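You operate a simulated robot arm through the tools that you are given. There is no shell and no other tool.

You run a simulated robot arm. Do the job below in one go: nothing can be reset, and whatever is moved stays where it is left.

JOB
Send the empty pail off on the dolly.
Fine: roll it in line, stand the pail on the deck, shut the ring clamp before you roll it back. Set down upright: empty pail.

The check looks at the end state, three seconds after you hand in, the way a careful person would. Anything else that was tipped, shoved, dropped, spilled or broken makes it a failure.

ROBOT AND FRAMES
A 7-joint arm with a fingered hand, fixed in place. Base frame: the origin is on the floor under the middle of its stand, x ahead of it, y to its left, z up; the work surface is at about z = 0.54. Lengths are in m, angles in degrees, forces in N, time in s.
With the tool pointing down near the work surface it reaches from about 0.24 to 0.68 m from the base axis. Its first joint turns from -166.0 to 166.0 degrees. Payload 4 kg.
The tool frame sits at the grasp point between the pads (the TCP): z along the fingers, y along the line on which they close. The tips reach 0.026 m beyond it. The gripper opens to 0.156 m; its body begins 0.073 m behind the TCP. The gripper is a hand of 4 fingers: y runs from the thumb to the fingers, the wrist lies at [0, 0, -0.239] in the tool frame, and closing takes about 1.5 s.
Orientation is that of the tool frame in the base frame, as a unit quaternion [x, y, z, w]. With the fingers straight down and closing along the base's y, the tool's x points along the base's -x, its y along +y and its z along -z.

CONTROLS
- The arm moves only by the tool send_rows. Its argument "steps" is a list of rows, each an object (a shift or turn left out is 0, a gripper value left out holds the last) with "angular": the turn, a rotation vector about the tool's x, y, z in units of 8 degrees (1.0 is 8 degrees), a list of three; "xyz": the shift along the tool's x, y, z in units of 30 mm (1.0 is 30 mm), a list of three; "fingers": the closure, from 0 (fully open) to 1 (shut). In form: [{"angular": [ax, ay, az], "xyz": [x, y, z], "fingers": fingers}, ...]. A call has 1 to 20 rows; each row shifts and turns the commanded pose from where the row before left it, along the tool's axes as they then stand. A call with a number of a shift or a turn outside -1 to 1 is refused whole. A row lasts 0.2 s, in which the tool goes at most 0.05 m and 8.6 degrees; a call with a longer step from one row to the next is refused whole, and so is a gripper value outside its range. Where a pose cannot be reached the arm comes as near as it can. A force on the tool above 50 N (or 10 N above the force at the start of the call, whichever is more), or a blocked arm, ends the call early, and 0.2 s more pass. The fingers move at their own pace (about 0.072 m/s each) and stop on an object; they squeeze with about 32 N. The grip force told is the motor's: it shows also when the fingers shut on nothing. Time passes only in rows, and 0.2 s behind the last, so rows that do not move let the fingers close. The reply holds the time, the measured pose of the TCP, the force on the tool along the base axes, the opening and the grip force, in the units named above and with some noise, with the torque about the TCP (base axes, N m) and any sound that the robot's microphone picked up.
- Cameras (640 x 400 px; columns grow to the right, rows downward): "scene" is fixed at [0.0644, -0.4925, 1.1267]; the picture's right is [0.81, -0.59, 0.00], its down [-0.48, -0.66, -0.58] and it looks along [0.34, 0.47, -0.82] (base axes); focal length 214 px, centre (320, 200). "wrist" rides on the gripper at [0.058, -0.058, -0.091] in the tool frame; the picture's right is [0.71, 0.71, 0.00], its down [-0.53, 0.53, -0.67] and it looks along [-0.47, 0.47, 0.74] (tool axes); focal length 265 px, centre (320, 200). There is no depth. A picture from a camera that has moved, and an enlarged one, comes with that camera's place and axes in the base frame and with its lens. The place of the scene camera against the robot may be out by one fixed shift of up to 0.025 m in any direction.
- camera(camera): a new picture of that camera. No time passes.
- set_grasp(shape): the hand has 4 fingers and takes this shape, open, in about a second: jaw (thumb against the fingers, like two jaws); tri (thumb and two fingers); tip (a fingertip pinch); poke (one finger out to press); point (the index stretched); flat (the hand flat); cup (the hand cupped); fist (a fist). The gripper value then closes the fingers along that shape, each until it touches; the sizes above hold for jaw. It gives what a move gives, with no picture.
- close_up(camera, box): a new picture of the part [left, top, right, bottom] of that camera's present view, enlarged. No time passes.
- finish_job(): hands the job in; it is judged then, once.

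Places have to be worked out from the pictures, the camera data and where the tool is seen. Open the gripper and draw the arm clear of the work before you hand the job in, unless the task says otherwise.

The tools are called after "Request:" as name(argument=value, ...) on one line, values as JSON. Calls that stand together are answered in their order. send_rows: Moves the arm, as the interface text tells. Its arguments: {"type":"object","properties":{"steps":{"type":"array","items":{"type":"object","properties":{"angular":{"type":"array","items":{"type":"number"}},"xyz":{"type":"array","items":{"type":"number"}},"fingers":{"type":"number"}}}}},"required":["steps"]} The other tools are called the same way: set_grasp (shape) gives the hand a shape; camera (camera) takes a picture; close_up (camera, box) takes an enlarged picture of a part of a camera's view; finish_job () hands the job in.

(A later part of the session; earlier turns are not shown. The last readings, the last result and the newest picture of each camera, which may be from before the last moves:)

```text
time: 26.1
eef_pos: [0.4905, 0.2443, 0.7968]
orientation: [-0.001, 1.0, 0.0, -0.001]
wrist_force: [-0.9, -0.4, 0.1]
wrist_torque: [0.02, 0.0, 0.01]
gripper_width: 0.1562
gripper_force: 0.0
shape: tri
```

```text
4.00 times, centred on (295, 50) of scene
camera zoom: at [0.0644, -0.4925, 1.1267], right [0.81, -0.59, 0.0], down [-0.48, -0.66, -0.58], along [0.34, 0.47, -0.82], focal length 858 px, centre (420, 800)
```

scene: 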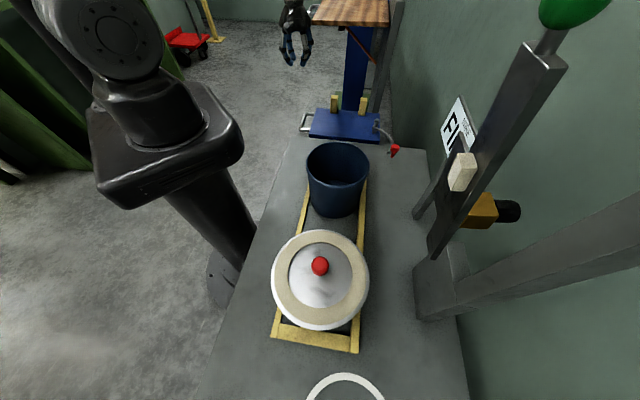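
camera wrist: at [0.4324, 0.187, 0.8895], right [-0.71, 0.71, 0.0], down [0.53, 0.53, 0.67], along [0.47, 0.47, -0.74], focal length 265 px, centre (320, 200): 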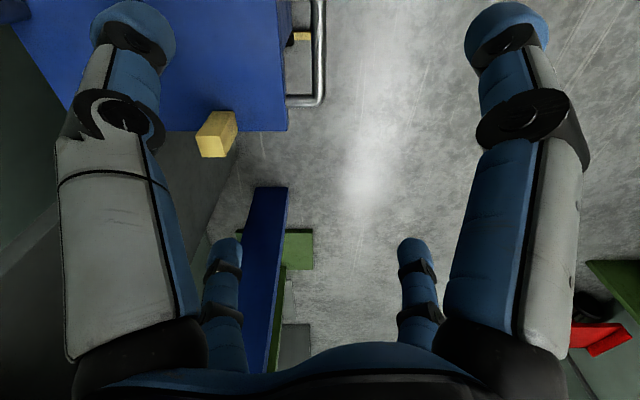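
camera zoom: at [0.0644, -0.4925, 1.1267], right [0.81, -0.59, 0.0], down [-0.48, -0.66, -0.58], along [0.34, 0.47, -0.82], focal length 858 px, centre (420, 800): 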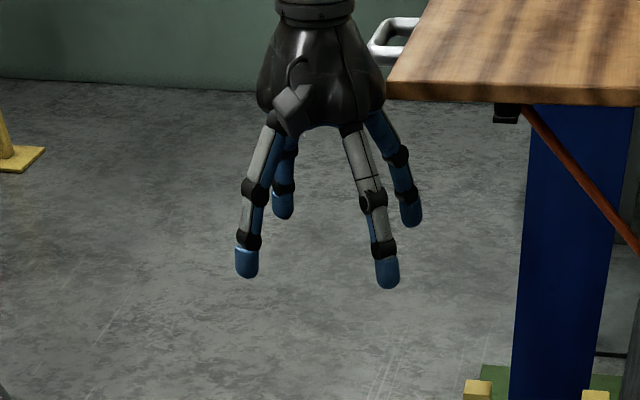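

Tri opens the same as jaw. My plan for the pail is to put the half-closed jaw inside it and open the fingers against the inner wall, an expanding grip that keeps it upright and centred. I'll travel to above the pail at a safe height and look.

Request:
set_grasp(shape="jaw")

Request:
send_rows(steps=[{"xyz": [0, 0, -0.9], "fingers": 0.62}, {"xyz": [0, 0, -0.9]}, {"xyz": [0.316, -0.895, 0]}, {"xyz": [0.316, -0.895, 0]}, {"xyz": [0.316, -0.895, 0]}, {"xyz": [0.316, -0.895, 0]}, {"xyz": [0.316, -0.895, 0]}, {"xyz": [0.316, -0.895, 0]}, {"xyz": [0.316, -0.895, 0]}, {"xyz": [0.316, -0.895, 0]}, {"xyz": [0.316, -0.895, 0]}, {"xyz": [0.316, -0.895, 0]}, {"xyz": [0.316, -0.895, 0]}, {"xyz": [0.316, -0.895, 0]}, {"xyz": [0.316, -0.895, 0]}, {"xyz": [0.316, -0.895, 0]}, {"xyz": [0.316, -0.895, 0]}, {"xyz": [0.316, -0.895, 0]}, {"xyz": [0, 0, 0]}, {"xyz": [0, 0, 0]}])

Request:
camera(camera="wrist")

Request:
camera(camera="scene")

```text
time: 27.0
eef_pos: [0.4896, 0.244, 0.7972]
orientation: [-0.001, 1.0, 0.0, 0.0]
wrist_force: [-0.9, 0.1, -0.3]
wrist_torque: [-0.03, 0.01, 0.03]
gripper_width: 0.1562
gripper_force: 0.1
shape: jaw
```

```text
time: 31.2
eef_pos: [0.3387, -0.1874, 0.8508]
orientation: [-0.001, 1.0, 0.0, 0.001]
wrist_force: [-0.1, -0.6, 0.3]
wrist_torque: [0.01, -0.01, 0.02]
gripper_width: 0.0596
gripper_force: 0.0
shape: jaw
```

```text
taken
camera wrist: at [0.2831, -0.245, 0.9418], right [-0.71, 0.71, 0.0], down [0.52, 0.53, 0.67], along [0.47, 0.47, -0.74], focal length 265 px, centre (320, 200)
```

wrist: 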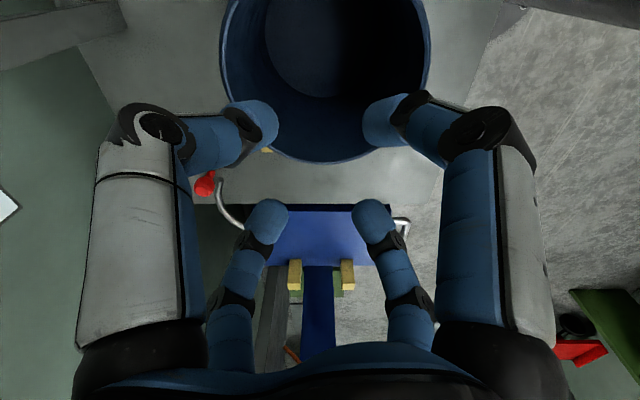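

```text
taken
```

scene: 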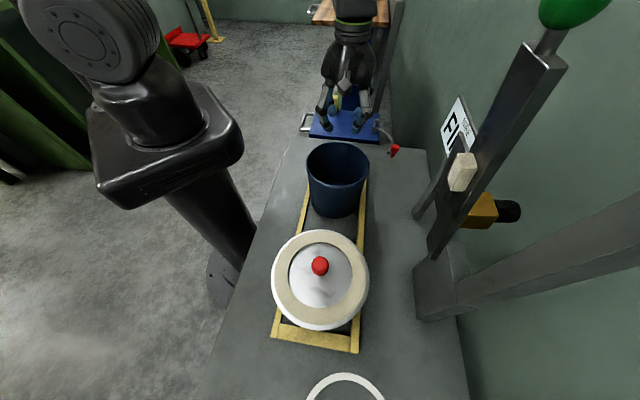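

The rim's far edge is in view, but I also need the near edge to centre accurately. I'll back up 65 mm along the tray axis to see the whole rim.

Request:
send_rows(steps=[{"xyz": [0.766, -0.766, 0]}, {"xyz": [0.766, -0.766, 0]}, {"xyz": [0, 0, 0]}])

Request:
camera(camera="wrist")

Request:
close_up(camera="wrist", box=[160, 0, 480, 200])

```text
time: 32.0
eef_pos: [0.2926, -0.2338, 0.85]
orientation: [-0.001, 1.0, -0.001, 0.001]
wrist_force: [0.2, -0.4, -0.2]
wrist_torque: [0.03, -0.02, 0.01]
gripper_width: 0.0599
gripper_force: 0.0
shape: jaw
```

```text
taken
camera wrist: at [0.2357, -0.2909, 0.9412], right [-0.71, 0.71, 0.0], down [0.52, 0.53, 0.67], along [0.47, 0.47, -0.74], focal length 265 px, centre (320, 200)
```

wrist: 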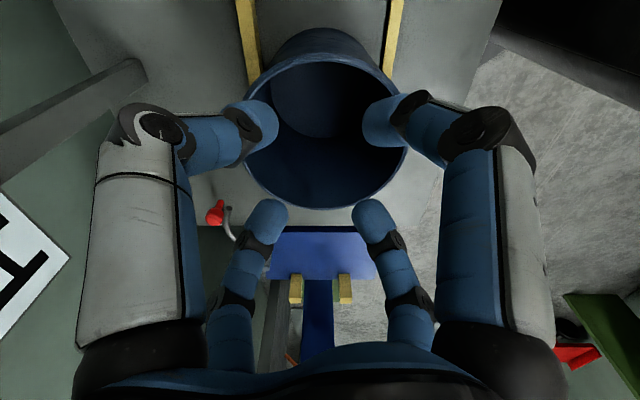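

```text
2.00 times, centred on (320, 100) of wrist
camera zoom: at [0.2357, -0.2909, 0.9412], right [-0.71, 0.71, 0.0], down [0.52, 0.53, 0.67], along [0.47, 0.47, -0.74], focal length 531 px, centre (320, 400)
```

zoom: 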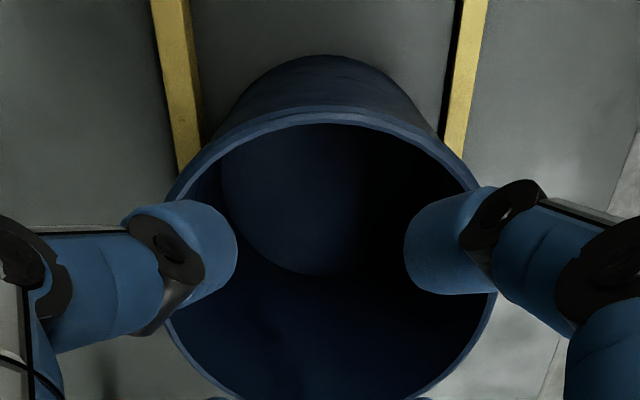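

Combining both views, the pail centre is at about (0.331, −0.188), with the rim at z≈0.71 and a diameter of about 0.173 m, and it is empty inside. I'll centre over it with the fingers drawn in to 40 mm and come down to just above the rim for a check.

Request:
send_rows(steps=[{"xyz": [-0.638, 0.762, 0], "fingers": 0.75}, {"xyz": [-0.638, 0.762, 0]}, {"xyz": [0, 0, 0.8]}, {"xyz": [0, 0, 0.8]}, {"xyz": [0, 0, 0.8]}, {"xyz": [0, 0, 0.8]}, {"xyz": [0, 0, 0]}])

Request:
camera(camera="wrist")

Request:
close_up(camera="scene", box=[280, 60, 400, 230])

```text
time: 33.6
eef_pos: [0.3309, -0.1859, 0.7561]
orientation: [-0.001, 1.0, 0.0, 0.0]
wrist_force: [-0.4, -0.5, 0.4]
wrist_torque: [-0.01, 0.01, 0.0]
gripper_width: 0.0396
gripper_force: 0.1
shape: jaw
```

```text
taken
camera wrist: at [0.2735, -0.2432, 0.847], right [-0.71, 0.71, 0.0], down [0.52, 0.53, 0.67], along [0.47, 0.47, -0.74], focal length 265 px, centre (320, 200)
```

wrist: 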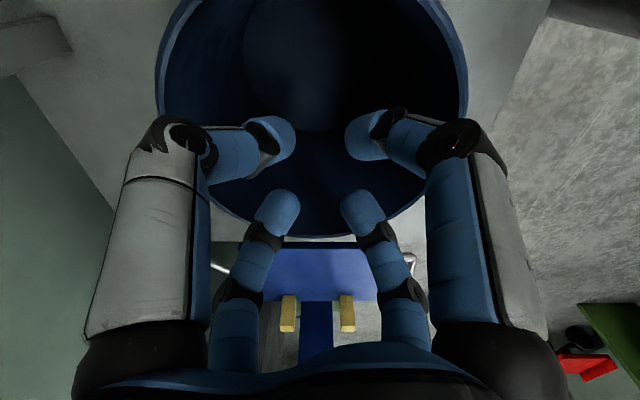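

```text
2.35 times, centred on (340, 145) of scene
camera zoom: at [0.0644, -0.4925, 1.1267], right [0.81, -0.59, 0.0], down [-0.48, -0.66, -0.58], along [0.34, 0.47, -0.82], focal length 505 px, centre (273, 329)
```

zoom: 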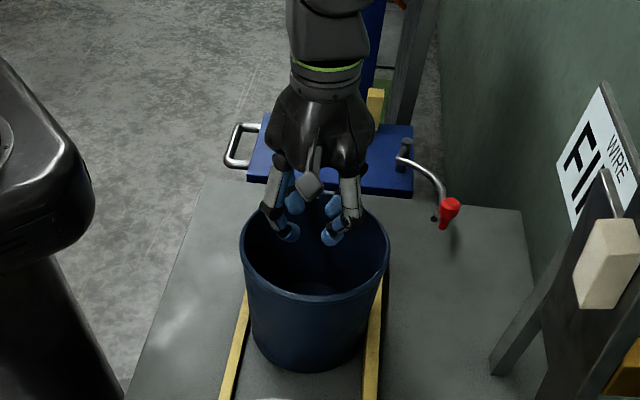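

The fingers are nearly centred; the pail centre is about 4 mm farther toward −q. I'll correct that and lower into the pail to z≈0.66.

Request:
send_rows(steps=[{"xyz": [-0.094, -0.094, 0]}, {"xyz": [0, 0, 0.533]}, {"xyz": [0, 0, 0.533]}, {"xyz": [0, 0, 0.533]}, {"xyz": [0, 0, 0.533]}, {"xyz": [0, 0, 0.533]}, {"xyz": [0, 0, 0.533]}, {"xyz": [0, 0, 0]}])

Request:
camera(camera="wrist")

Request:
close_up(camera="scene", box=[280, 60, 400, 230])

```text
time: 35.4
eef_pos: [0.3338, -0.1908, 0.6583]
orientation: [-0.001, 1.0, -0.001, 0.0]
wrist_force: [-0.6, 1.4, -0.7]
wrist_torque: [-0.01, -0.02, 0.01]
gripper_width: 0.0393
gripper_force: 0.0
shape: jaw
```

```text
taken
camera wrist: at [0.2765, -0.247, 0.7501], right [-0.71, 0.71, 0.0], down [0.52, 0.53, 0.67], along [0.47, 0.47, -0.74], focal length 265 px, centre (320, 200)
```

wrist: 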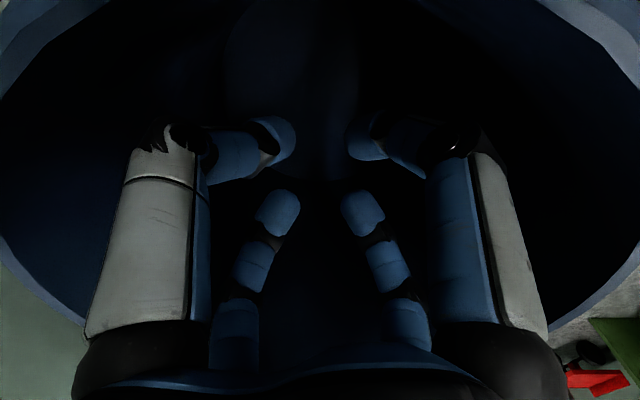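

```text
2.35 times, centred on (340, 145) of scene
camera zoom: at [0.0644, -0.4925, 1.1267], right [0.81, -0.59, 0.0], down [-0.48, -0.66, -0.58], along [0.34, 0.47, -0.82], focal length 505 px, centre (273, 329)
```

zoom: 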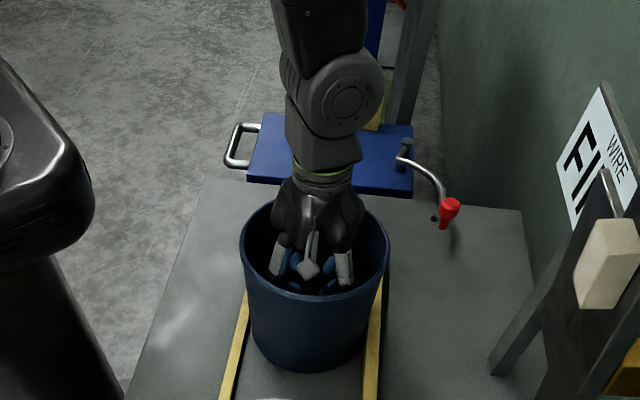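

The hand is inside with no contact. I'll open the fingers gradually toward the inner wall.

Request:
send_rows(steps=[{"fingers": 0.55}, {"fingers": 0.4}, {"fingers": 0.3}, {"fingers": 0.3}, {"fingers": 0.3}, {"fingers": 0.3}])

Request:
camera(camera="wrist")

```text
time: 36.8
eef_pos: [0.3344, -0.19, 0.6587]
orientation: [-0.001, 1.0, 0.0, 0.0]
wrist_force: [-0.5, 0.1, -5.5]
wrist_torque: [0.01, -0.05, -0.01]
gripper_width: 0.1006
gripper_force: 0.1
shape: jaw
```

```text
taken
camera wrist: at [0.2765, -0.247, 0.7502], right [-0.71, 0.71, 0.0], down [0.52, 0.53, 0.67], along [0.47, 0.47, -0.74], focal length 265 px, centre (320, 200)
```

wrist: 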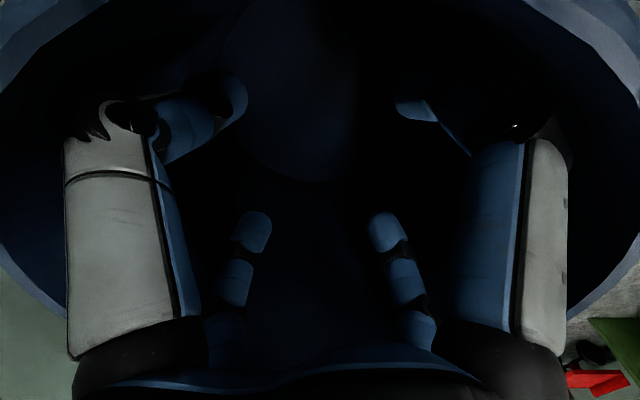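

The fingers stopped at 101 mm, short of the commanded 109 mm, so they are touching the wall. I'll command fully open to press outward and see what builds up.

Request:
send_rows(steps=[{"fingers": 0.2}, {"fingers": 0.1}, {"fingers": 0.0}, {"fingers": 0.0}, {"fingers": 0.0}])

```text
time: 38.0
eef_pos: [0.3345, -0.1901, 0.6586]
orientation: [0.0, 1.0, 0.0, 0.0]
wrist_force: [-0.1, 2.6, 19.1]
wrist_torque: [0.02, 0.3, -0.08]
gripper_width: 0.153
gripper_force: 0.0
shape: jaw
```

The width went to 153 mm with 19 N pushing up on the hand, more than I expected. I'll look before doing anything else.

Request:
camera(camera="wrist")

Request:
close_up(camera="scene", box=[280, 60, 400, 230])

Request:
camera(camera="scene")

```text
taken
camera wrist: at [0.2768, -0.247, 0.7507], right [-0.71, 0.71, 0.0], down [0.52, 0.53, 0.67], along [0.47, 0.47, -0.74], focal length 265 px, centre (320, 200)
```

wrist: 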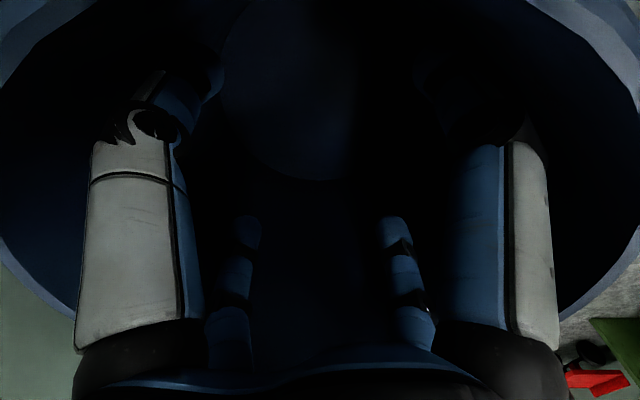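

```text
2.35 times, centred on (340, 145) of scene
camera zoom: at [0.0644, -0.4925, 1.1267], right [0.81, -0.59, 0.0], down [-0.48, -0.66, -0.58], along [0.34, 0.47, -0.82], focal length 505 px, centre (273, 329)
```

zoom: 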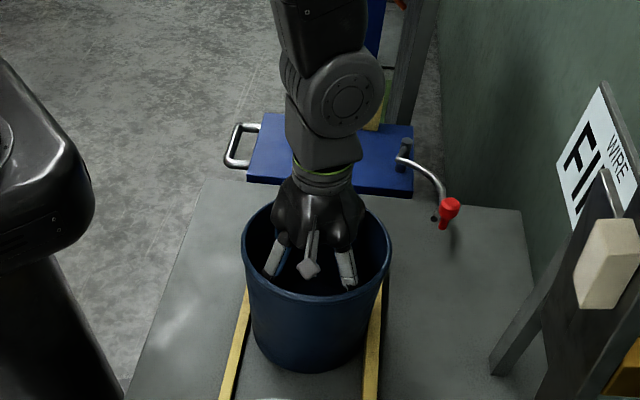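

```text
taken
```

scene: 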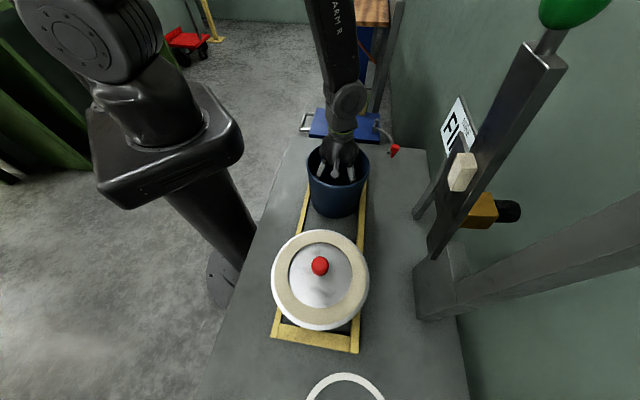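

The fingertips are pressed against the inner wall and the pail is still in place. I'll try a gentle 9 mm lift to see whether it holds.

Request:
send_rows(steps=[{"xyz": [0, 0, -0.1]}, {"xyz": [0, 0, -0.1]}, {"xyz": [0, 0, -0.1]}, {"xyz": [0, 0, 0]}])

Request:
close_up(camera="scene", box=[280, 60, 400, 230])

Request:
camera(camera="wrist")

```text
time: 39.0
eef_pos: [0.3352, -0.1908, 0.6674]
orientation: [-0.001, 1.0, 0.001, 0.0]
wrist_force: [-0.6, 0.8, -4.7]
wrist_torque: [-0.03, -0.02, -0.01]
gripper_width: 0.1532
gripper_force: 0.0
shape: jaw
```

```text
2.35 times, centred on (340, 145) of scene
camera zoom: at [0.0644, -0.4925, 1.1267], right [0.81, -0.59, 0.0], down [-0.48, -0.66, -0.58], along [0.34, 0.47, -0.82], focal length 505 px, centre (273, 329)
```

zoom: 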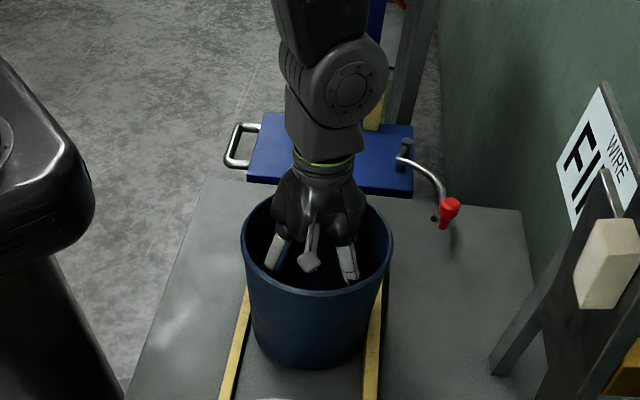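

```text
taken
camera wrist: at [0.2766, -0.247, 0.7601], right [-0.71, 0.71, 0.0], down [0.53, 0.53, 0.67], along [0.47, 0.47, -0.74], focal length 265 px, centre (320, 200)
```

wrist: 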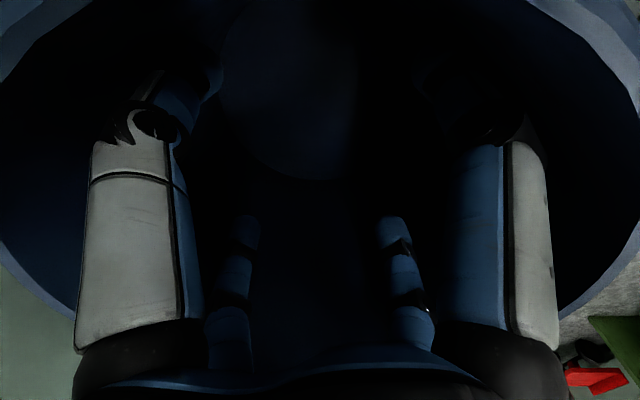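

The force is −4.7 N, consistent with a pail of roughly half a kilogram, and the wrist view shows the pail moving with the hand. I'll lift another 30 mm and check for slip.

Request:
send_rows(steps=[{"xyz": [0, 0, -0.2]}, {"xyz": [0, 0, -0.2]}, {"xyz": [0, 0, -0.2]}, {"xyz": [0, 0, -0.2]}, {"xyz": [0, 0, -0.2]}, {"xyz": [0, 0, 0]}])

Request:
close_up(camera="scene", box=[280, 60, 400, 230])

Request:
camera(camera="wrist")

```text
time: 40.4
eef_pos: [0.333, -0.1901, 0.6995]
orientation: [-0.001, 1.0, 0.0, 0.0]
wrist_force: [0.3, -0.1, -5.6]
wrist_torque: [0.03, 0.0, -0.01]
gripper_width: 0.1534
gripper_force: 0.1
shape: jaw
```

```text
2.35 times, centred on (340, 145) of scene
camera zoom: at [0.0644, -0.4925, 1.1267], right [0.81, -0.59, 0.0], down [-0.48, -0.66, -0.58], along [0.34, 0.47, -0.82], focal length 505 px, centre (273, 329)
```

zoom: 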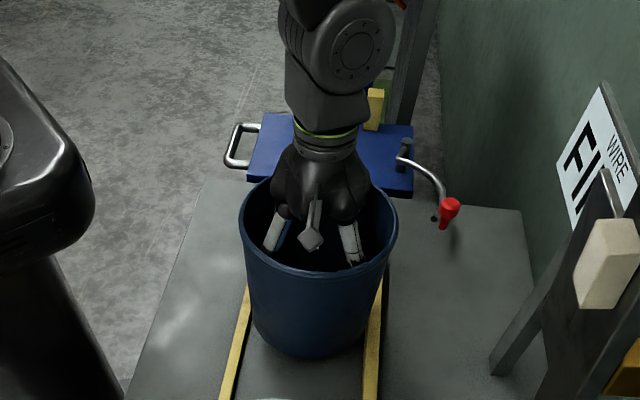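

```text
taken
camera wrist: at [0.2758, -0.2475, 0.7901], right [-0.71, 0.71, 0.0], down [0.53, 0.53, 0.67], along [0.47, 0.47, -0.74], focal length 265 px, centre (320, 200)
```

wrist: 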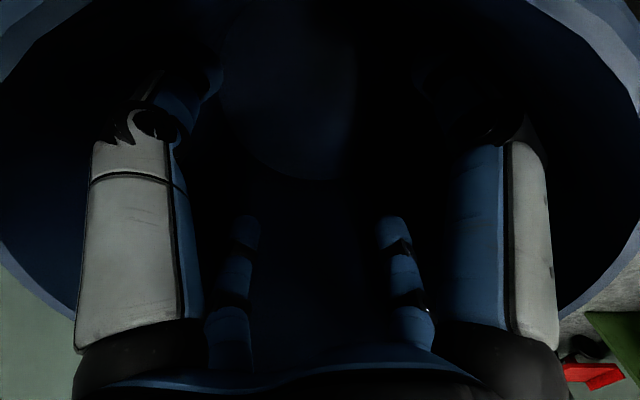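

The pail is hanging upright with no slip. I'll raise it 20 mm more, then carry it slowly along the tray axis toward the deck, stopping halfway to check.

Request:
send_rows(steps=[{"xyz": [0, 0, -0.25]}, {"xyz": [0, 0, -0.25]}, {"xyz": [0, 0, -0.25]}, {"xyz": [-0.15, 0.15, 0]}, {"xyz": [-0.3, 0.3, 0]}, {"xyz": [-0.45, 0.45, 0]}, {"xyz": [-0.45, 0.45, 0]}, {"xyz": [-0.45, 0.45, 0]}, {"xyz": [-0.45, 0.45, 0]}, {"xyz": [-0.45, 0.45, 0]}, {"xyz": [-0.45, 0.45, 0]}, {"xyz": [-0.45, 0.45, 0]}, {"xyz": [-0.45, 0.45, 0]}, {"xyz": [-0.45, 0.45, 0]}, {"xyz": [-0.3, 0.3, 0]}, {"xyz": [-0.15, 0.15, 0]}, {"xyz": [0, 0, 0]}])

Request:
camera(camera="scene")

Request:
camera(camera="wrist")

```text
time: 44.0
eef_pos: [0.4832, -0.0428, 0.7209]
orientation: [-0.001, 1.0, 0.0, 0.001]
wrist_force: [0.3, 0.0, -4.3]
wrist_torque: [0.02, -0.01, -0.02]
gripper_width: 0.1532
gripper_force: 0.0
shape: jaw
```

```text
taken
```

scene: 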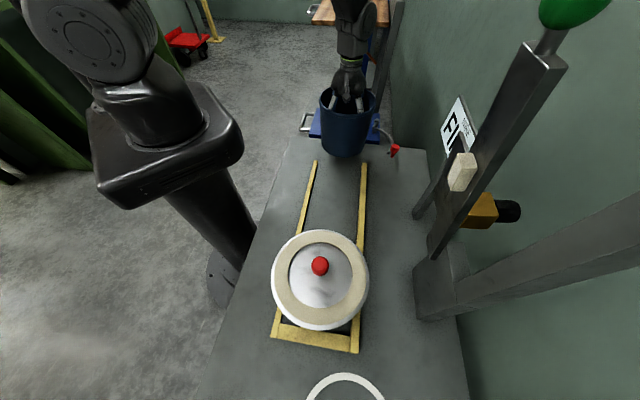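

```text
taken
camera wrist: at [0.4249, -0.0994, 0.8127], right [-0.71, 0.71, 0.0], down [0.53, 0.53, 0.67], along [0.47, 0.47, -0.74], focal length 265 px, centre (320, 200)
```

wrist: 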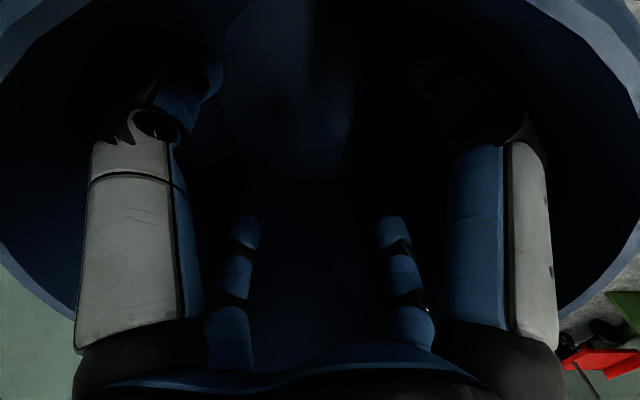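

The pail is carried steadily and upright. I'll continue over the deck, stopping about 15 mm short of the posts to check.

Request:
send_rows(steps=[{"xyz": [-0.16, 0.17, 0]}, {"xyz": [-0.32, 0.335, 0]}, {"xyz": [-0.4, 0.417, 0]}, {"xyz": [-0.4, 0.417, 0]}, {"xyz": [-0.4, 0.417, 0]}, {"xyz": [-0.4, 0.417, 0]}, {"xyz": [-0.4, 0.417, 0]}, {"xyz": [-0.4, 0.417, 0]}, {"xyz": [-0.4, 0.417, 0]}, {"xyz": [-0.4, 0.417, 0]}, {"xyz": [-0.3, 0.32, 0]}, {"xyz": [-0.15, 0.16, 0]}, {"xyz": [0, 0, 0]}])

Request:
camera(camera="scene")

Request:
close_up(camera="scene", box=[290, 60, 430, 170])

Request:
camera(camera="wrist")

```text
time: 46.8
eef_pos: [0.6063, 0.0872, 0.7213]
orientation: [-0.001, 1.0, 0.0, 0.0]
wrist_force: [0.0, 0.2, -4.9]
wrist_torque: [0.03, 0.01, 0.01]
gripper_width: 0.1533
gripper_force: 0.0
shape: jaw
```

```text
taken
```

scene: 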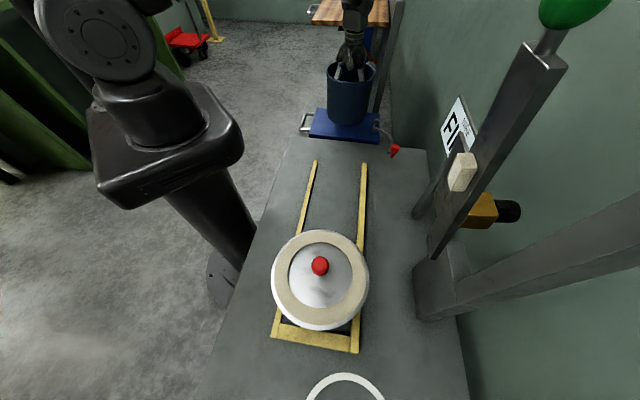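

```text
3.64 times, centred on (360, 115) of scene
camera zoom: at [0.0644, -0.4925, 1.1267], right [0.81, -0.59, 0.0], down [-0.48, -0.66, -0.58], along [0.34, 0.47, -0.82], focal length 780 px, centre (174, 509)
```

zoom: 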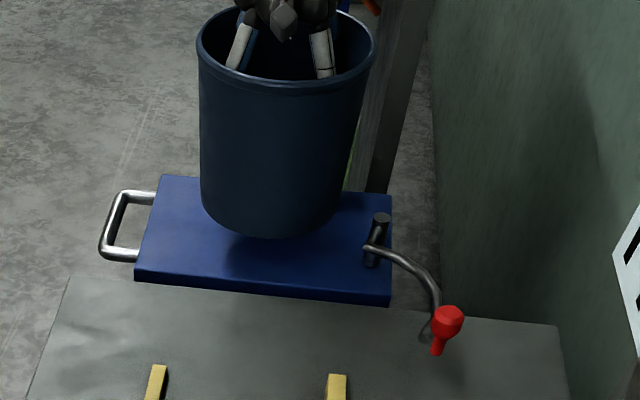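

```text
taken
camera wrist: at [0.5488, 0.0314, 0.8127], right [-0.71, 0.71, 0.0], down [0.53, 0.53, 0.67], along [0.47, 0.47, -0.74], focal length 265 px, centre (320, 200)
```

wrist: 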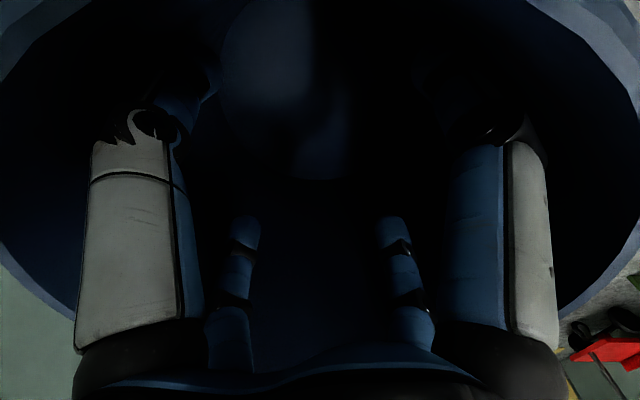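

The pail hangs above the deck, centred on the posts in q (−0.367). I'll nudge it 12 mm toward the posts and lower it in small steps, watching for deck contact.

Request:
send_rows(steps=[{"xyz": [-0.15, 0.15, 0]}, {"xyz": [-0.14, 0.14, 0]}, {"xyz": [0, 0, 0]}, {"xyz": [0, 0, 0.2]}, {"xyz": [0, 0, 0.2]}, {"xyz": [0, 0, 0.2]}, {"xyz": [0, 0, 0.2]}, {"xyz": [0, 0, 0.2]}, {"xyz": [0, 0, 0]}])

Request:
close_up(camera="scene", box=[290, 60, 430, 170])

```text
time: 48.8
eef_pos: [0.6137, 0.097, 0.6909]
orientation: [-0.001, 1.0, 0.0, 0.002]
wrist_force: [-0.1, -0.6, -4.9]
wrist_torque: [0.02, -0.03, 0.02]
gripper_width: 0.1533
gripper_force: 0.1
shape: jaw
```

```text
3.64 times, centred on (360, 115) of scene
camera zoom: at [0.0644, -0.4925, 1.1267], right [0.81, -0.59, 0.0], down [-0.48, -0.66, -0.58], along [0.34, 0.47, -0.82], focal length 780 px, centre (174, 509)
```

zoom: 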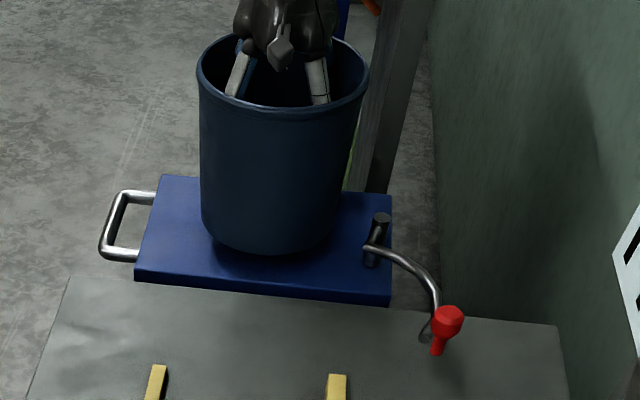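

It's clear of the posts, and the weight is still carried by the hand. I'll lower in finer steps.

Request:
send_rows(steps=[{"xyz": [0, 0, 0.1]}, {"xyz": [0, 0, 0.1]}, {"xyz": [0, 0, 0.1]}, {"xyz": [0, 0, 0.1]}, {"xyz": [0, 0, 0]}])

```text
time: 50.0
eef_pos: [0.6135, 0.0974, 0.6791]
orientation: [0.0, 1.0, 0.0, 0.0]
wrist_force: [-0.1, -0.3, -5.3]
wrist_torque: [0.01, 0.0, 0.01]
gripper_width: 0.1532
gripper_force: 0.1
shape: jaw
```

There's no contact yet, so I'll keep lowering in 2 mm steps.

Request:
send_rows(steps=[{"xyz": [0, 0, 0.07]}, {"xyz": [0, 0, 0.07]}, {"xyz": [0, 0, 0.07]}, {"xyz": [0, 0, 0]}])

Request:
close_up(camera="scene", box=[290, 60, 430, 170])

```text
time: 51.0
eef_pos: [0.6145, 0.0957, 0.673]
orientation: [-0.001, 1.0, 0.001, 0.0]
wrist_force: [-0.9, 0.0, -4.6]
wrist_torque: [0.01, 0.01, 0.02]
gripper_width: 0.1532
gripper_force: 0.0
shape: jaw
```

```text
3.64 times, centred on (360, 115) of scene
camera zoom: at [0.0644, -0.4925, 1.1267], right [0.81, -0.59, 0.0], down [-0.48, -0.66, -0.58], along [0.34, 0.47, -0.82], focal length 780 px, centre (174, 509)
```

zoom: 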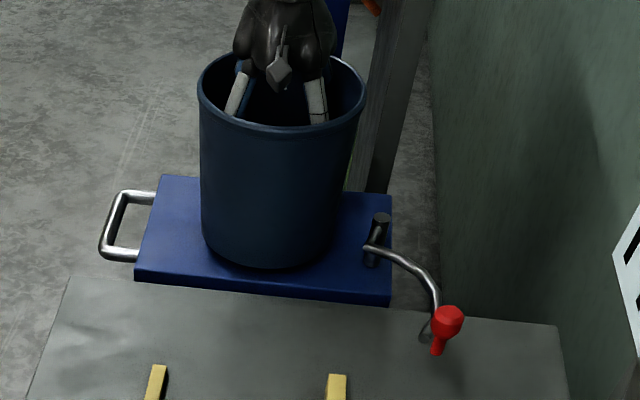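

The pail is nearly down, and the shadow under its base has almost closed. I'll go down 6 mm more in small steps.

Request:
send_rows(steps=[{"xyz": [0, 0, 0.06]}, {"xyz": [0, 0, 0.06]}, {"xyz": [0, 0, 0.06]}, {"xyz": [0, 0, 0]}])

```text
time: 52.0
eef_pos: [0.6145, 0.0966, 0.6684]
orientation: [-0.001, 1.0, -0.001, 0.0]
wrist_force: [0.1, 0.1, -4.9]
wrist_torque: [-0.01, 0.03, 0.01]
gripper_width: 0.1532
gripper_force: 0.1
shape: jaw
```

Request:
send_rows(steps=[{"xyz": [0, 0, 0.06]}, {"xyz": [0, 0, 0.06]}, {"xyz": [0, 0, 0.06]}, {"xyz": [0, 0, 0]}])

Request:
close_up(camera="scene", box=[290, 60, 430, 170])

```text
time: 53.0
eef_pos: [0.6161, 0.0972, 0.6617]
orientation: [-0.001, 1.0, 0.001, 0.001]
wrist_force: [-0.4, -1.0, -3.9]
wrist_torque: [0.0, 0.02, -0.02]
gripper_width: 0.1532
gripper_force: 0.0
shape: jaw
```

```text
3.64 times, centred on (360, 115) of scene
camera zoom: at [0.0644, -0.4925, 1.1267], right [0.81, -0.59, 0.0], down [-0.48, -0.66, -0.58], along [0.34, 0.47, -0.82], focal length 780 px, centre (174, 509)
```

zoom: 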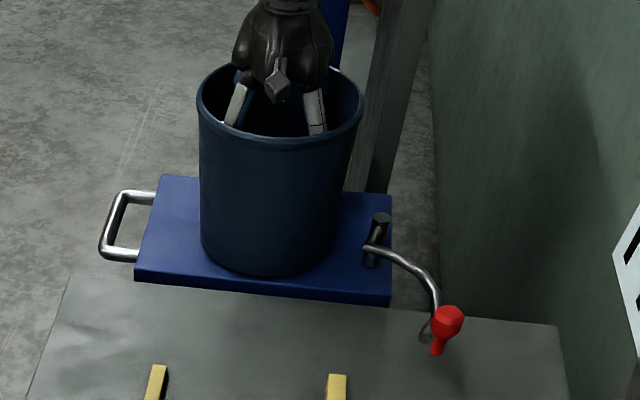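

The weight reading is just starting to ease (−3.9 N). I'll continue in 1.5 mm steps.

Request:
send_rows(steps=[{"xyz": [0, 0, 0.05]}, {"xyz": [0, 0, 0.05]}, {"xyz": [0, 0, 0]}])

```text
time: 53.8
eef_pos: [0.6157, 0.0962, 0.6596]
orientation: [-0.001, 1.0, -0.001, 0.0]
wrist_force: [-2.5, -0.8, 3.5]
wrist_torque: [0.39, 0.17, 0.12]
gripper_width: 0.1533
gripper_force: 0.2
shape: jaw
```

Contact: fz swung to +3.5 N, so the pail is standing on the deck. I'll release by drawing the fingers in gradually.

Request:
send_rows(steps=[{"fingers": 0.1}, {"fingers": 0.25}, {"fingers": 0.4}, {"fingers": 0.55}, {"fingers": 0.7}, {"fingers": 0.75}, {"fingers": 0.75}, {"fingers": 0.75}])

Request:
camera(camera="wrist")

Request:
close_up(camera="scene", box=[290, 60, 430, 170])

```text
time: 55.6
eef_pos: [0.6153, 0.0966, 0.658]
orientation: [-0.001, 1.0, 0.0, 0.0]
wrist_force: [-0.7, -0.1, 0.3]
wrist_torque: [-0.04, -0.06, 0.04]
gripper_width: 0.0197
gripper_force: 32.0
shape: jaw
```

```text
taken
camera wrist: at [0.5576, 0.0399, 0.7505], right [-0.71, 0.71, 0.0], down [0.52, 0.53, 0.67], along [0.47, 0.47, -0.74], focal length 265 px, centre (320, 200)
```

wrist: 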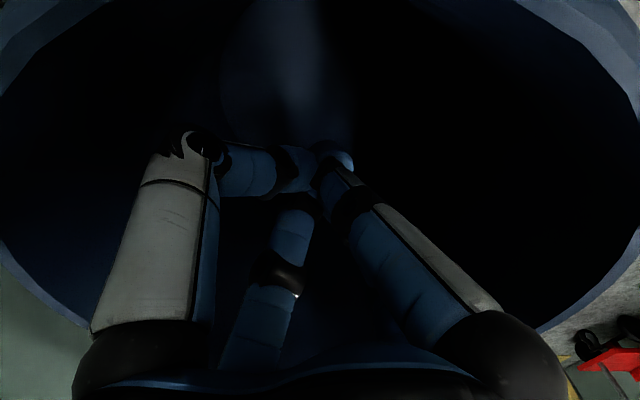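

```text
3.64 times, centred on (360, 115) of scene
camera zoom: at [0.0644, -0.4925, 1.1267], right [0.81, -0.59, 0.0], down [-0.48, -0.66, -0.58], along [0.34, 0.47, -0.82], focal length 780 px, centre (174, 509)
```

zoom: 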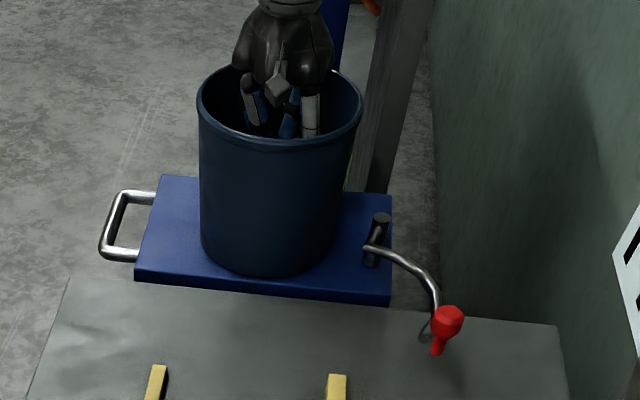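

The pail stands upright and is released; force is about 0. The fingers folded unevenly but are drawn in away from the wall, so I'll lift straight out slowly.

Request:
send_rows(steps=[{"xyz": [0, 0, -0.2]}, {"xyz": [0, 0, -0.3]}, {"xyz": [0, 0, -0.4]}, {"xyz": [0, 0, -0.5]}, {"xyz": [0, 0, -0.6]}, {"xyz": [0, 0, -0.8]}, {"xyz": [0, 0, -0.8]}, {"xyz": [0, 0, -0.8]}, {"xyz": [0, 0, -0.8]}, {"xyz": [0, 0, 0]}])

Request:
camera(camera="scene")

Request:
camera(camera="wrist")

```text
time: 57.8
eef_pos: [0.617, 0.097, 0.7679]
orientation: [0.0, 1.0, 0.001, 0.003]
wrist_force: [-0.3, 0.0, -0.1]
wrist_torque: [0.03, 0.01, 0.01]
gripper_width: 0.0197
gripper_force: 31.7
shape: jaw
out of reach, approached as far as the arm can: row 8, 9
```

```text
taken
```

scene: 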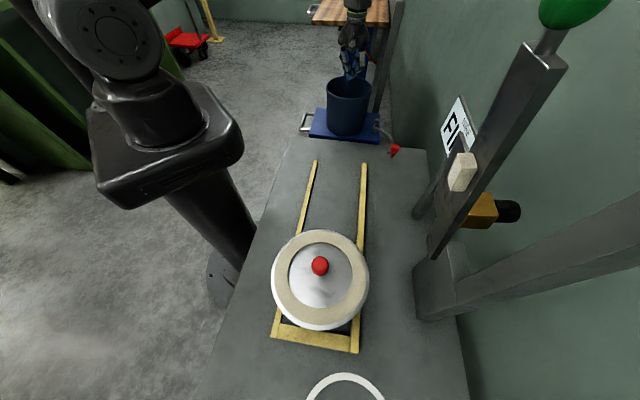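

```text
taken
camera wrist: at [0.5579, 0.04, 0.8585], right [-0.71, 0.71, 0.0], down [0.52, 0.53, 0.67], along [0.48, 0.47, -0.74], focal length 265 px, centre (320, 200)
```

wrist: 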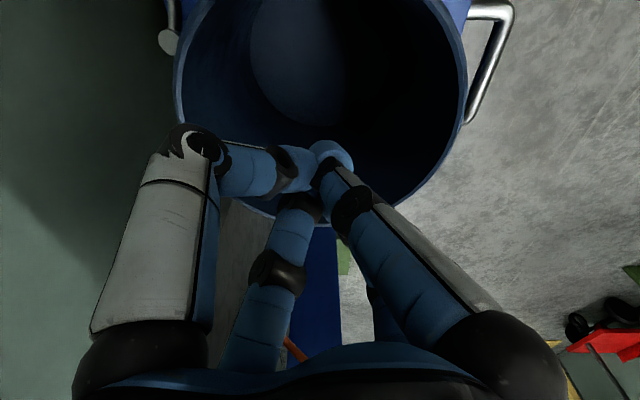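

The pail stands on the deck, but the arm is at its reach limit here. I'll pull back inward toward the base, then reset the hand shape in free air.

Request:
send_rows(steps=[{"xyz": [0.5, 0, 0]}, {"xyz": [0.7, 0, 0]}, {"xyz": [0.8, 0, 0]}, {"xyz": [0.8, 0, 0]}, {"xyz": [0.8, 0, 0]}, {"xyz": [0.8, 0, 0]}, {"xyz": [0, 0, 0]}])

Request:
set_grasp(shape="jaw")

Request:
camera(camera="wrist")

Request:
close_up(camera="scene", box=[290, 60, 430, 170])

```text
time: 59.4
eef_pos: [0.4842, 0.0961, 0.7674]
orientation: [-0.001, 1.0, 0.0, 0.001]
wrist_force: [-0.4, -0.1, 0.4]
wrist_torque: [0.0, -0.04, 0.03]
gripper_width: 0.0195
gripper_force: 32.1
shape: jaw
```

```text
time: 60.3
eef_pos: [0.4848, 0.0958, 0.7677]
orientation: [-0.001, 1.0, 0.002, 0.001]
wrist_force: [-0.4, 0.4, -0.1]
wrist_torque: [-0.01, 0.0, 0.02]
gripper_width: 0.1561
gripper_force: 0.1
shape: jaw
```

```text
taken
camera wrist: at [0.4269, 0.0391, 0.8581], right [-0.71, 0.71, 0.0], down [0.52, 0.53, 0.67], along [0.47, 0.47, -0.74], focal length 265 px, centre (320, 200)
```

wrist: 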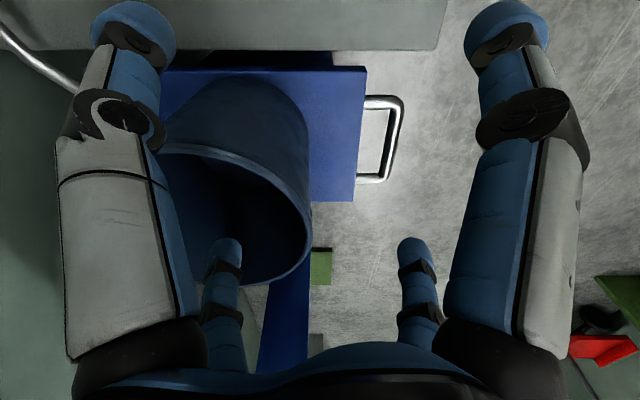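

```text
3.64 times, centred on (360, 115) of scene
camera zoom: at [0.0644, -0.4925, 1.1267], right [0.81, -0.59, 0.0], down [-0.48, -0.66, -0.58], along [0.34, 0.47, -0.82], focal length 780 px, centre (174, 509)
```

zoom: 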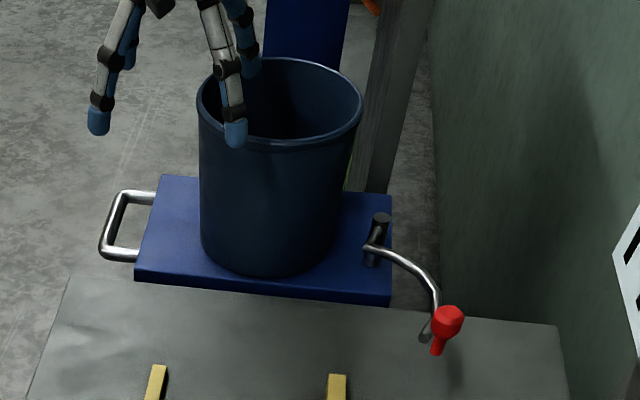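

The pail stands fully on the deck, with about 12 mm from its base to the near edge, and upright. Now for the clamp: its knob is at about p=0.305, q=−0.556. I'll go around at height and look at the knob from nearby.

Request:
send_rows(steps=[{"xyz": [0, 0, -0.8], "fingers": 0.7}, {"xyz": [0, 0, -0.8]}, {"xyz": [-0.181, -0.869, 0]}, {"xyz": [-0.181, -0.869, 0]}, {"xyz": [-0.181, -0.869, 0]}, {"xyz": [-0.181, -0.869, 0]}, {"xyz": [-0.181, -0.869, 0]}, {"xyz": [-0.181, -0.869, 0]}, {"xyz": [-0.181, -0.869, 0]}, {"xyz": [-0.181, -0.869, 0]}, {"xyz": [-0.181, -0.869, 0]}, {"xyz": [-0.181, -0.869, 0]}, {"xyz": [-0.181, -0.869, 0]}, {"xyz": [0, 0, 0]}])

Request:
camera(camera="wrist")

Request:
camera(camera="scene")

```text
time: 63.3
eef_pos: [0.5439, -0.1902, 0.8143]
orientation: [0.0, 1.0, 0.0, 0.0]
wrist_force: [0.0, -0.3, -0.4]
wrist_torque: [0.01, -0.02, -0.03]
gripper_width: 0.0467
gripper_force: 0.2
shape: jaw
```

```text
taken
camera wrist: at [0.4857, -0.2485, 0.9059], right [-0.71, 0.71, 0.0], down [0.52, 0.53, 0.67], along [0.47, 0.47, -0.74], focal length 265 px, centre (320, 200)
```

wrist: 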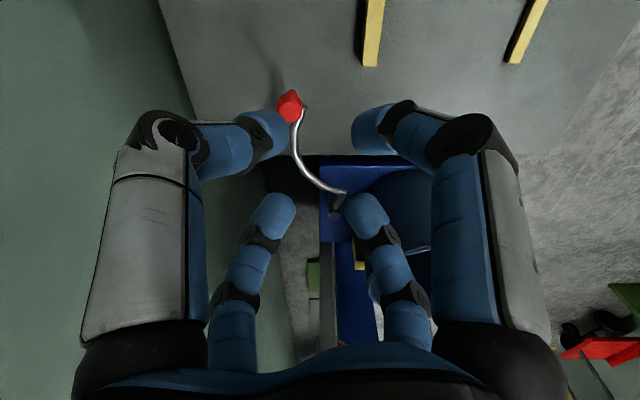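

```text
taken
```

scene: 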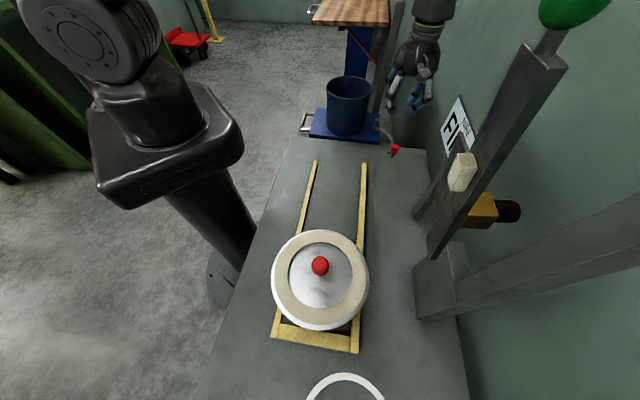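

The wrist camera now sees the open clamp arm, its red knob and the hinge. I'll zoom in.

Request:
close_up(camera="wrist", box=[240, 70, 400, 240])

Request:
close_up(camera="scene", box=[340, 90, 420, 170])

```text
2.35 times, centred on (320, 155) of wrist
camera zoom: at [0.4857, -0.2485, 0.9059], right [-0.71, 0.71, 0.0], down [0.52, 0.53, 0.67], along [0.47, 0.47, -0.74], focal length 624 px, centre (320, 306)
```

zoom: 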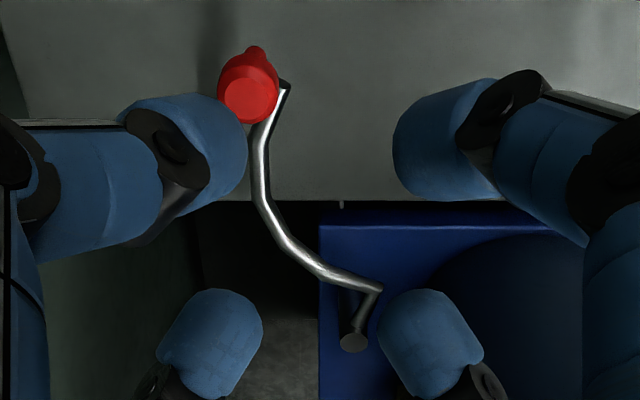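

```text
5.00 times, centred on (380, 130) of scene
camera zoom: at [0.0644, -0.4925, 1.1267], right [0.81, -0.59, 0.0], down [-0.48, -0.66, -0.58], along [0.34, 0.47, -0.82], focal length 1072 px, centre (20, 550)
```

zoom: 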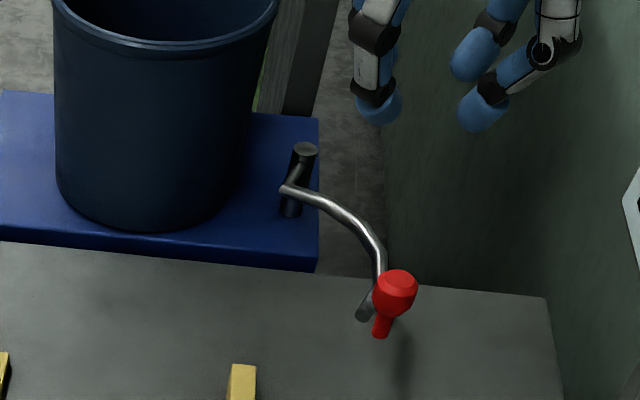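

From the wrist view: hinge at about p=0.460, q=−0.496; knob (z≈0.575–0.625) at about p=0.290, q=−0.552, so its swing radius is about 0.18 m. I'll push the knob around with the closed fingertips, so I'm shutting the hand first to check the cluster's shape.

Request:
send_rows(steps=[{"fingers": 0.8}, {"fingers": 0.9}, {"fingers": 1.0}, {"fingers": 1.0}, {"fingers": 1.0}, {"fingers": 1.0}])

Request:
camera(camera="wrist")

Request:
close_up(camera="scene", box=[360, 10, 460, 130])

```text
time: 64.7
eef_pos: [0.543, -0.191, 0.8136]
orientation: [-0.001, 1.0, 0.0, 0.0]
wrist_force: [0.3, -0.5, 0.0]
wrist_torque: [-0.02, -0.01, -0.02]
gripper_width: 0.0
gripper_force: 32.2
shape: jaw
```

```text
taken
camera wrist: at [0.4856, -0.2482, 0.906], right [-0.71, 0.71, 0.0], down [0.53, 0.53, 0.67], along [0.47, 0.47, -0.74], focal length 265 px, centre (320, 200)
```

wrist: 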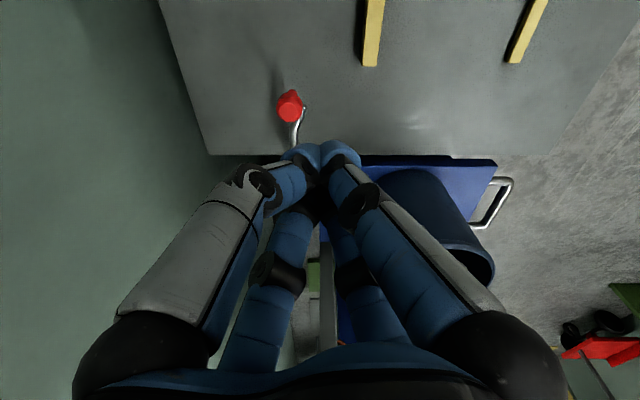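

```text
3.33 times, centred on (410, 70) of scene
camera zoom: at [0.0644, -0.4925, 1.1267], right [0.81, -0.59, 0.0], down [-0.48, -0.66, -0.58], along [0.34, 0.47, -0.82], focal length 715 px, centre (20, 633)
```

zoom: 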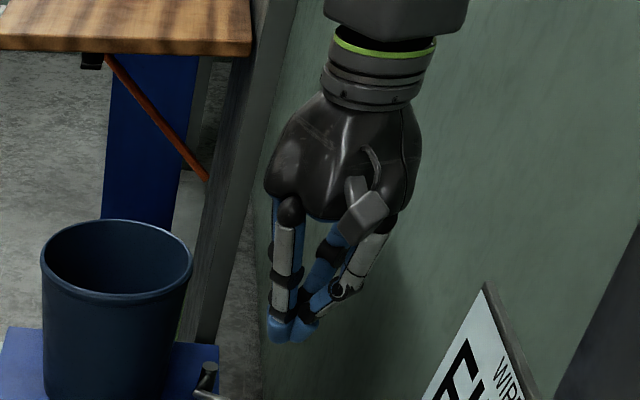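

The closed fingertips make a compact pusher about 4 cm wide. I'll tilt the hand 24° so it leans away from the pail and stays inside reach. Then I'll move to the far side of the knob, at about p=0.30, q=−0.61, z=0.70.

Request:
send_rows(steps=[{"angular": [-0.7071, -0.7071, 0]}, {"angular": [-0.7071, -0.7071, 0]}, {"angular": [-0.7071, -0.7071, 0]}, {"xyz": [0, 0, 0]}, {"xyz": [-0.359, -0.356, 0.692]}, {"xyz": [-0.359, -0.356, 0.692]}, {"xyz": [-0.359, -0.356, 0.692]}, {"xyz": [-0.359, -0.356, 0.692]}, {"xyz": [-0.359, -0.356, 0.692]}, {"xyz": [-0.359, -0.356, 0.692]}, {"xyz": [0, 0, 0]}])

Request:
camera(camera="wrist")

Request:
camera(camera="scene")

```text
time: 67.1
eef_pos: [0.6444, -0.218, 0.7003]
orientation: [-0.001, 0.978, 0.147, 0.147]
wrist_force: [0.4, 0.3, 0.1]
wrist_torque: [0.0, -0.01, 0.01]
gripper_width: 0.0
gripper_force: 31.3
shape: jaw
```

```text
taken
camera wrist: at [0.5656, -0.2965, 0.7512], right [-0.71, 0.71, 0.0], down [0.29, 0.29, 0.91], along [0.64, 0.65, -0.41], focal length 265 px, centre (320, 200)
```

wrist: 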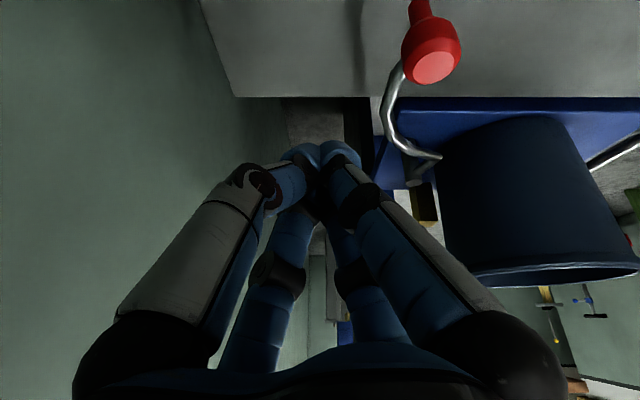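

```text
taken
```

scene: 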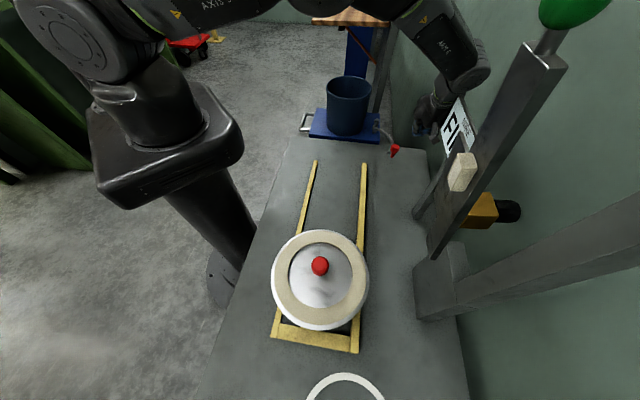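

The tilt worked, and the hand is on the far side of the knob with a gap. I'll lower vertically to knob height, TCP z≈0.612.

Request:
send_rows(steps=[{"xyz": [0.211, -0.211, 0.67]}, {"xyz": [0.211, -0.211, 0.67]}, {"xyz": [0.211, -0.211, 0.67]}, {"xyz": [0.211, -0.211, 0.67]}, {"xyz": [0, 0, 0]}])

Request:
camera(camera="wrist")

Request:
close_up(camera="scene", box=[340, 80, 480, 190])

```text
time: 68.3
eef_pos: [0.65, -0.2062, 0.6179]
orientation: [-0.008, 0.977, 0.15, 0.15]
wrist_force: [-0.5, 0.6, 0.6]
wrist_torque: [0.03, 0.0, -0.01]
gripper_width: 0.0
gripper_force: 32.0
shape: jaw
```

```text
taken
camera wrist: at [0.5726, -0.2858, 0.6664], right [-0.72, 0.7, 0.0], down [0.28, 0.29, 0.92], along [0.64, 0.66, -0.4], focal length 265 px, centre (320, 200)
```

wrist: 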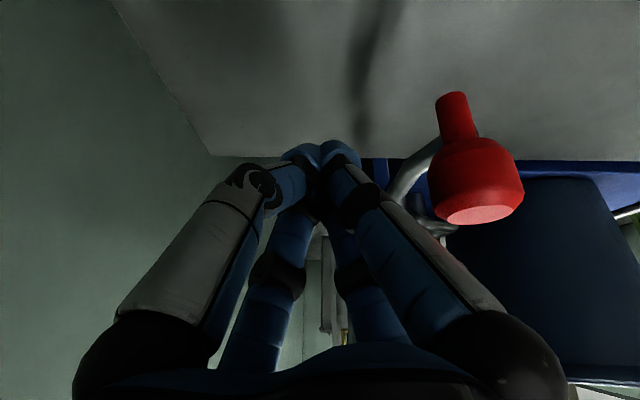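

```text
3.64 times, centred on (410, 135) of scene
camera zoom: at [0.0644, -0.4925, 1.1267], right [0.81, -0.59, 0.0], down [-0.48, -0.66, -0.58], along [0.34, 0.47, -0.82], focal length 780 px, centre (-7, 436)
```

zoom: 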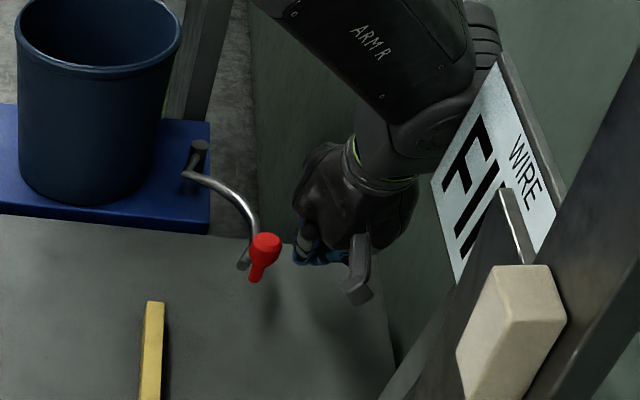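

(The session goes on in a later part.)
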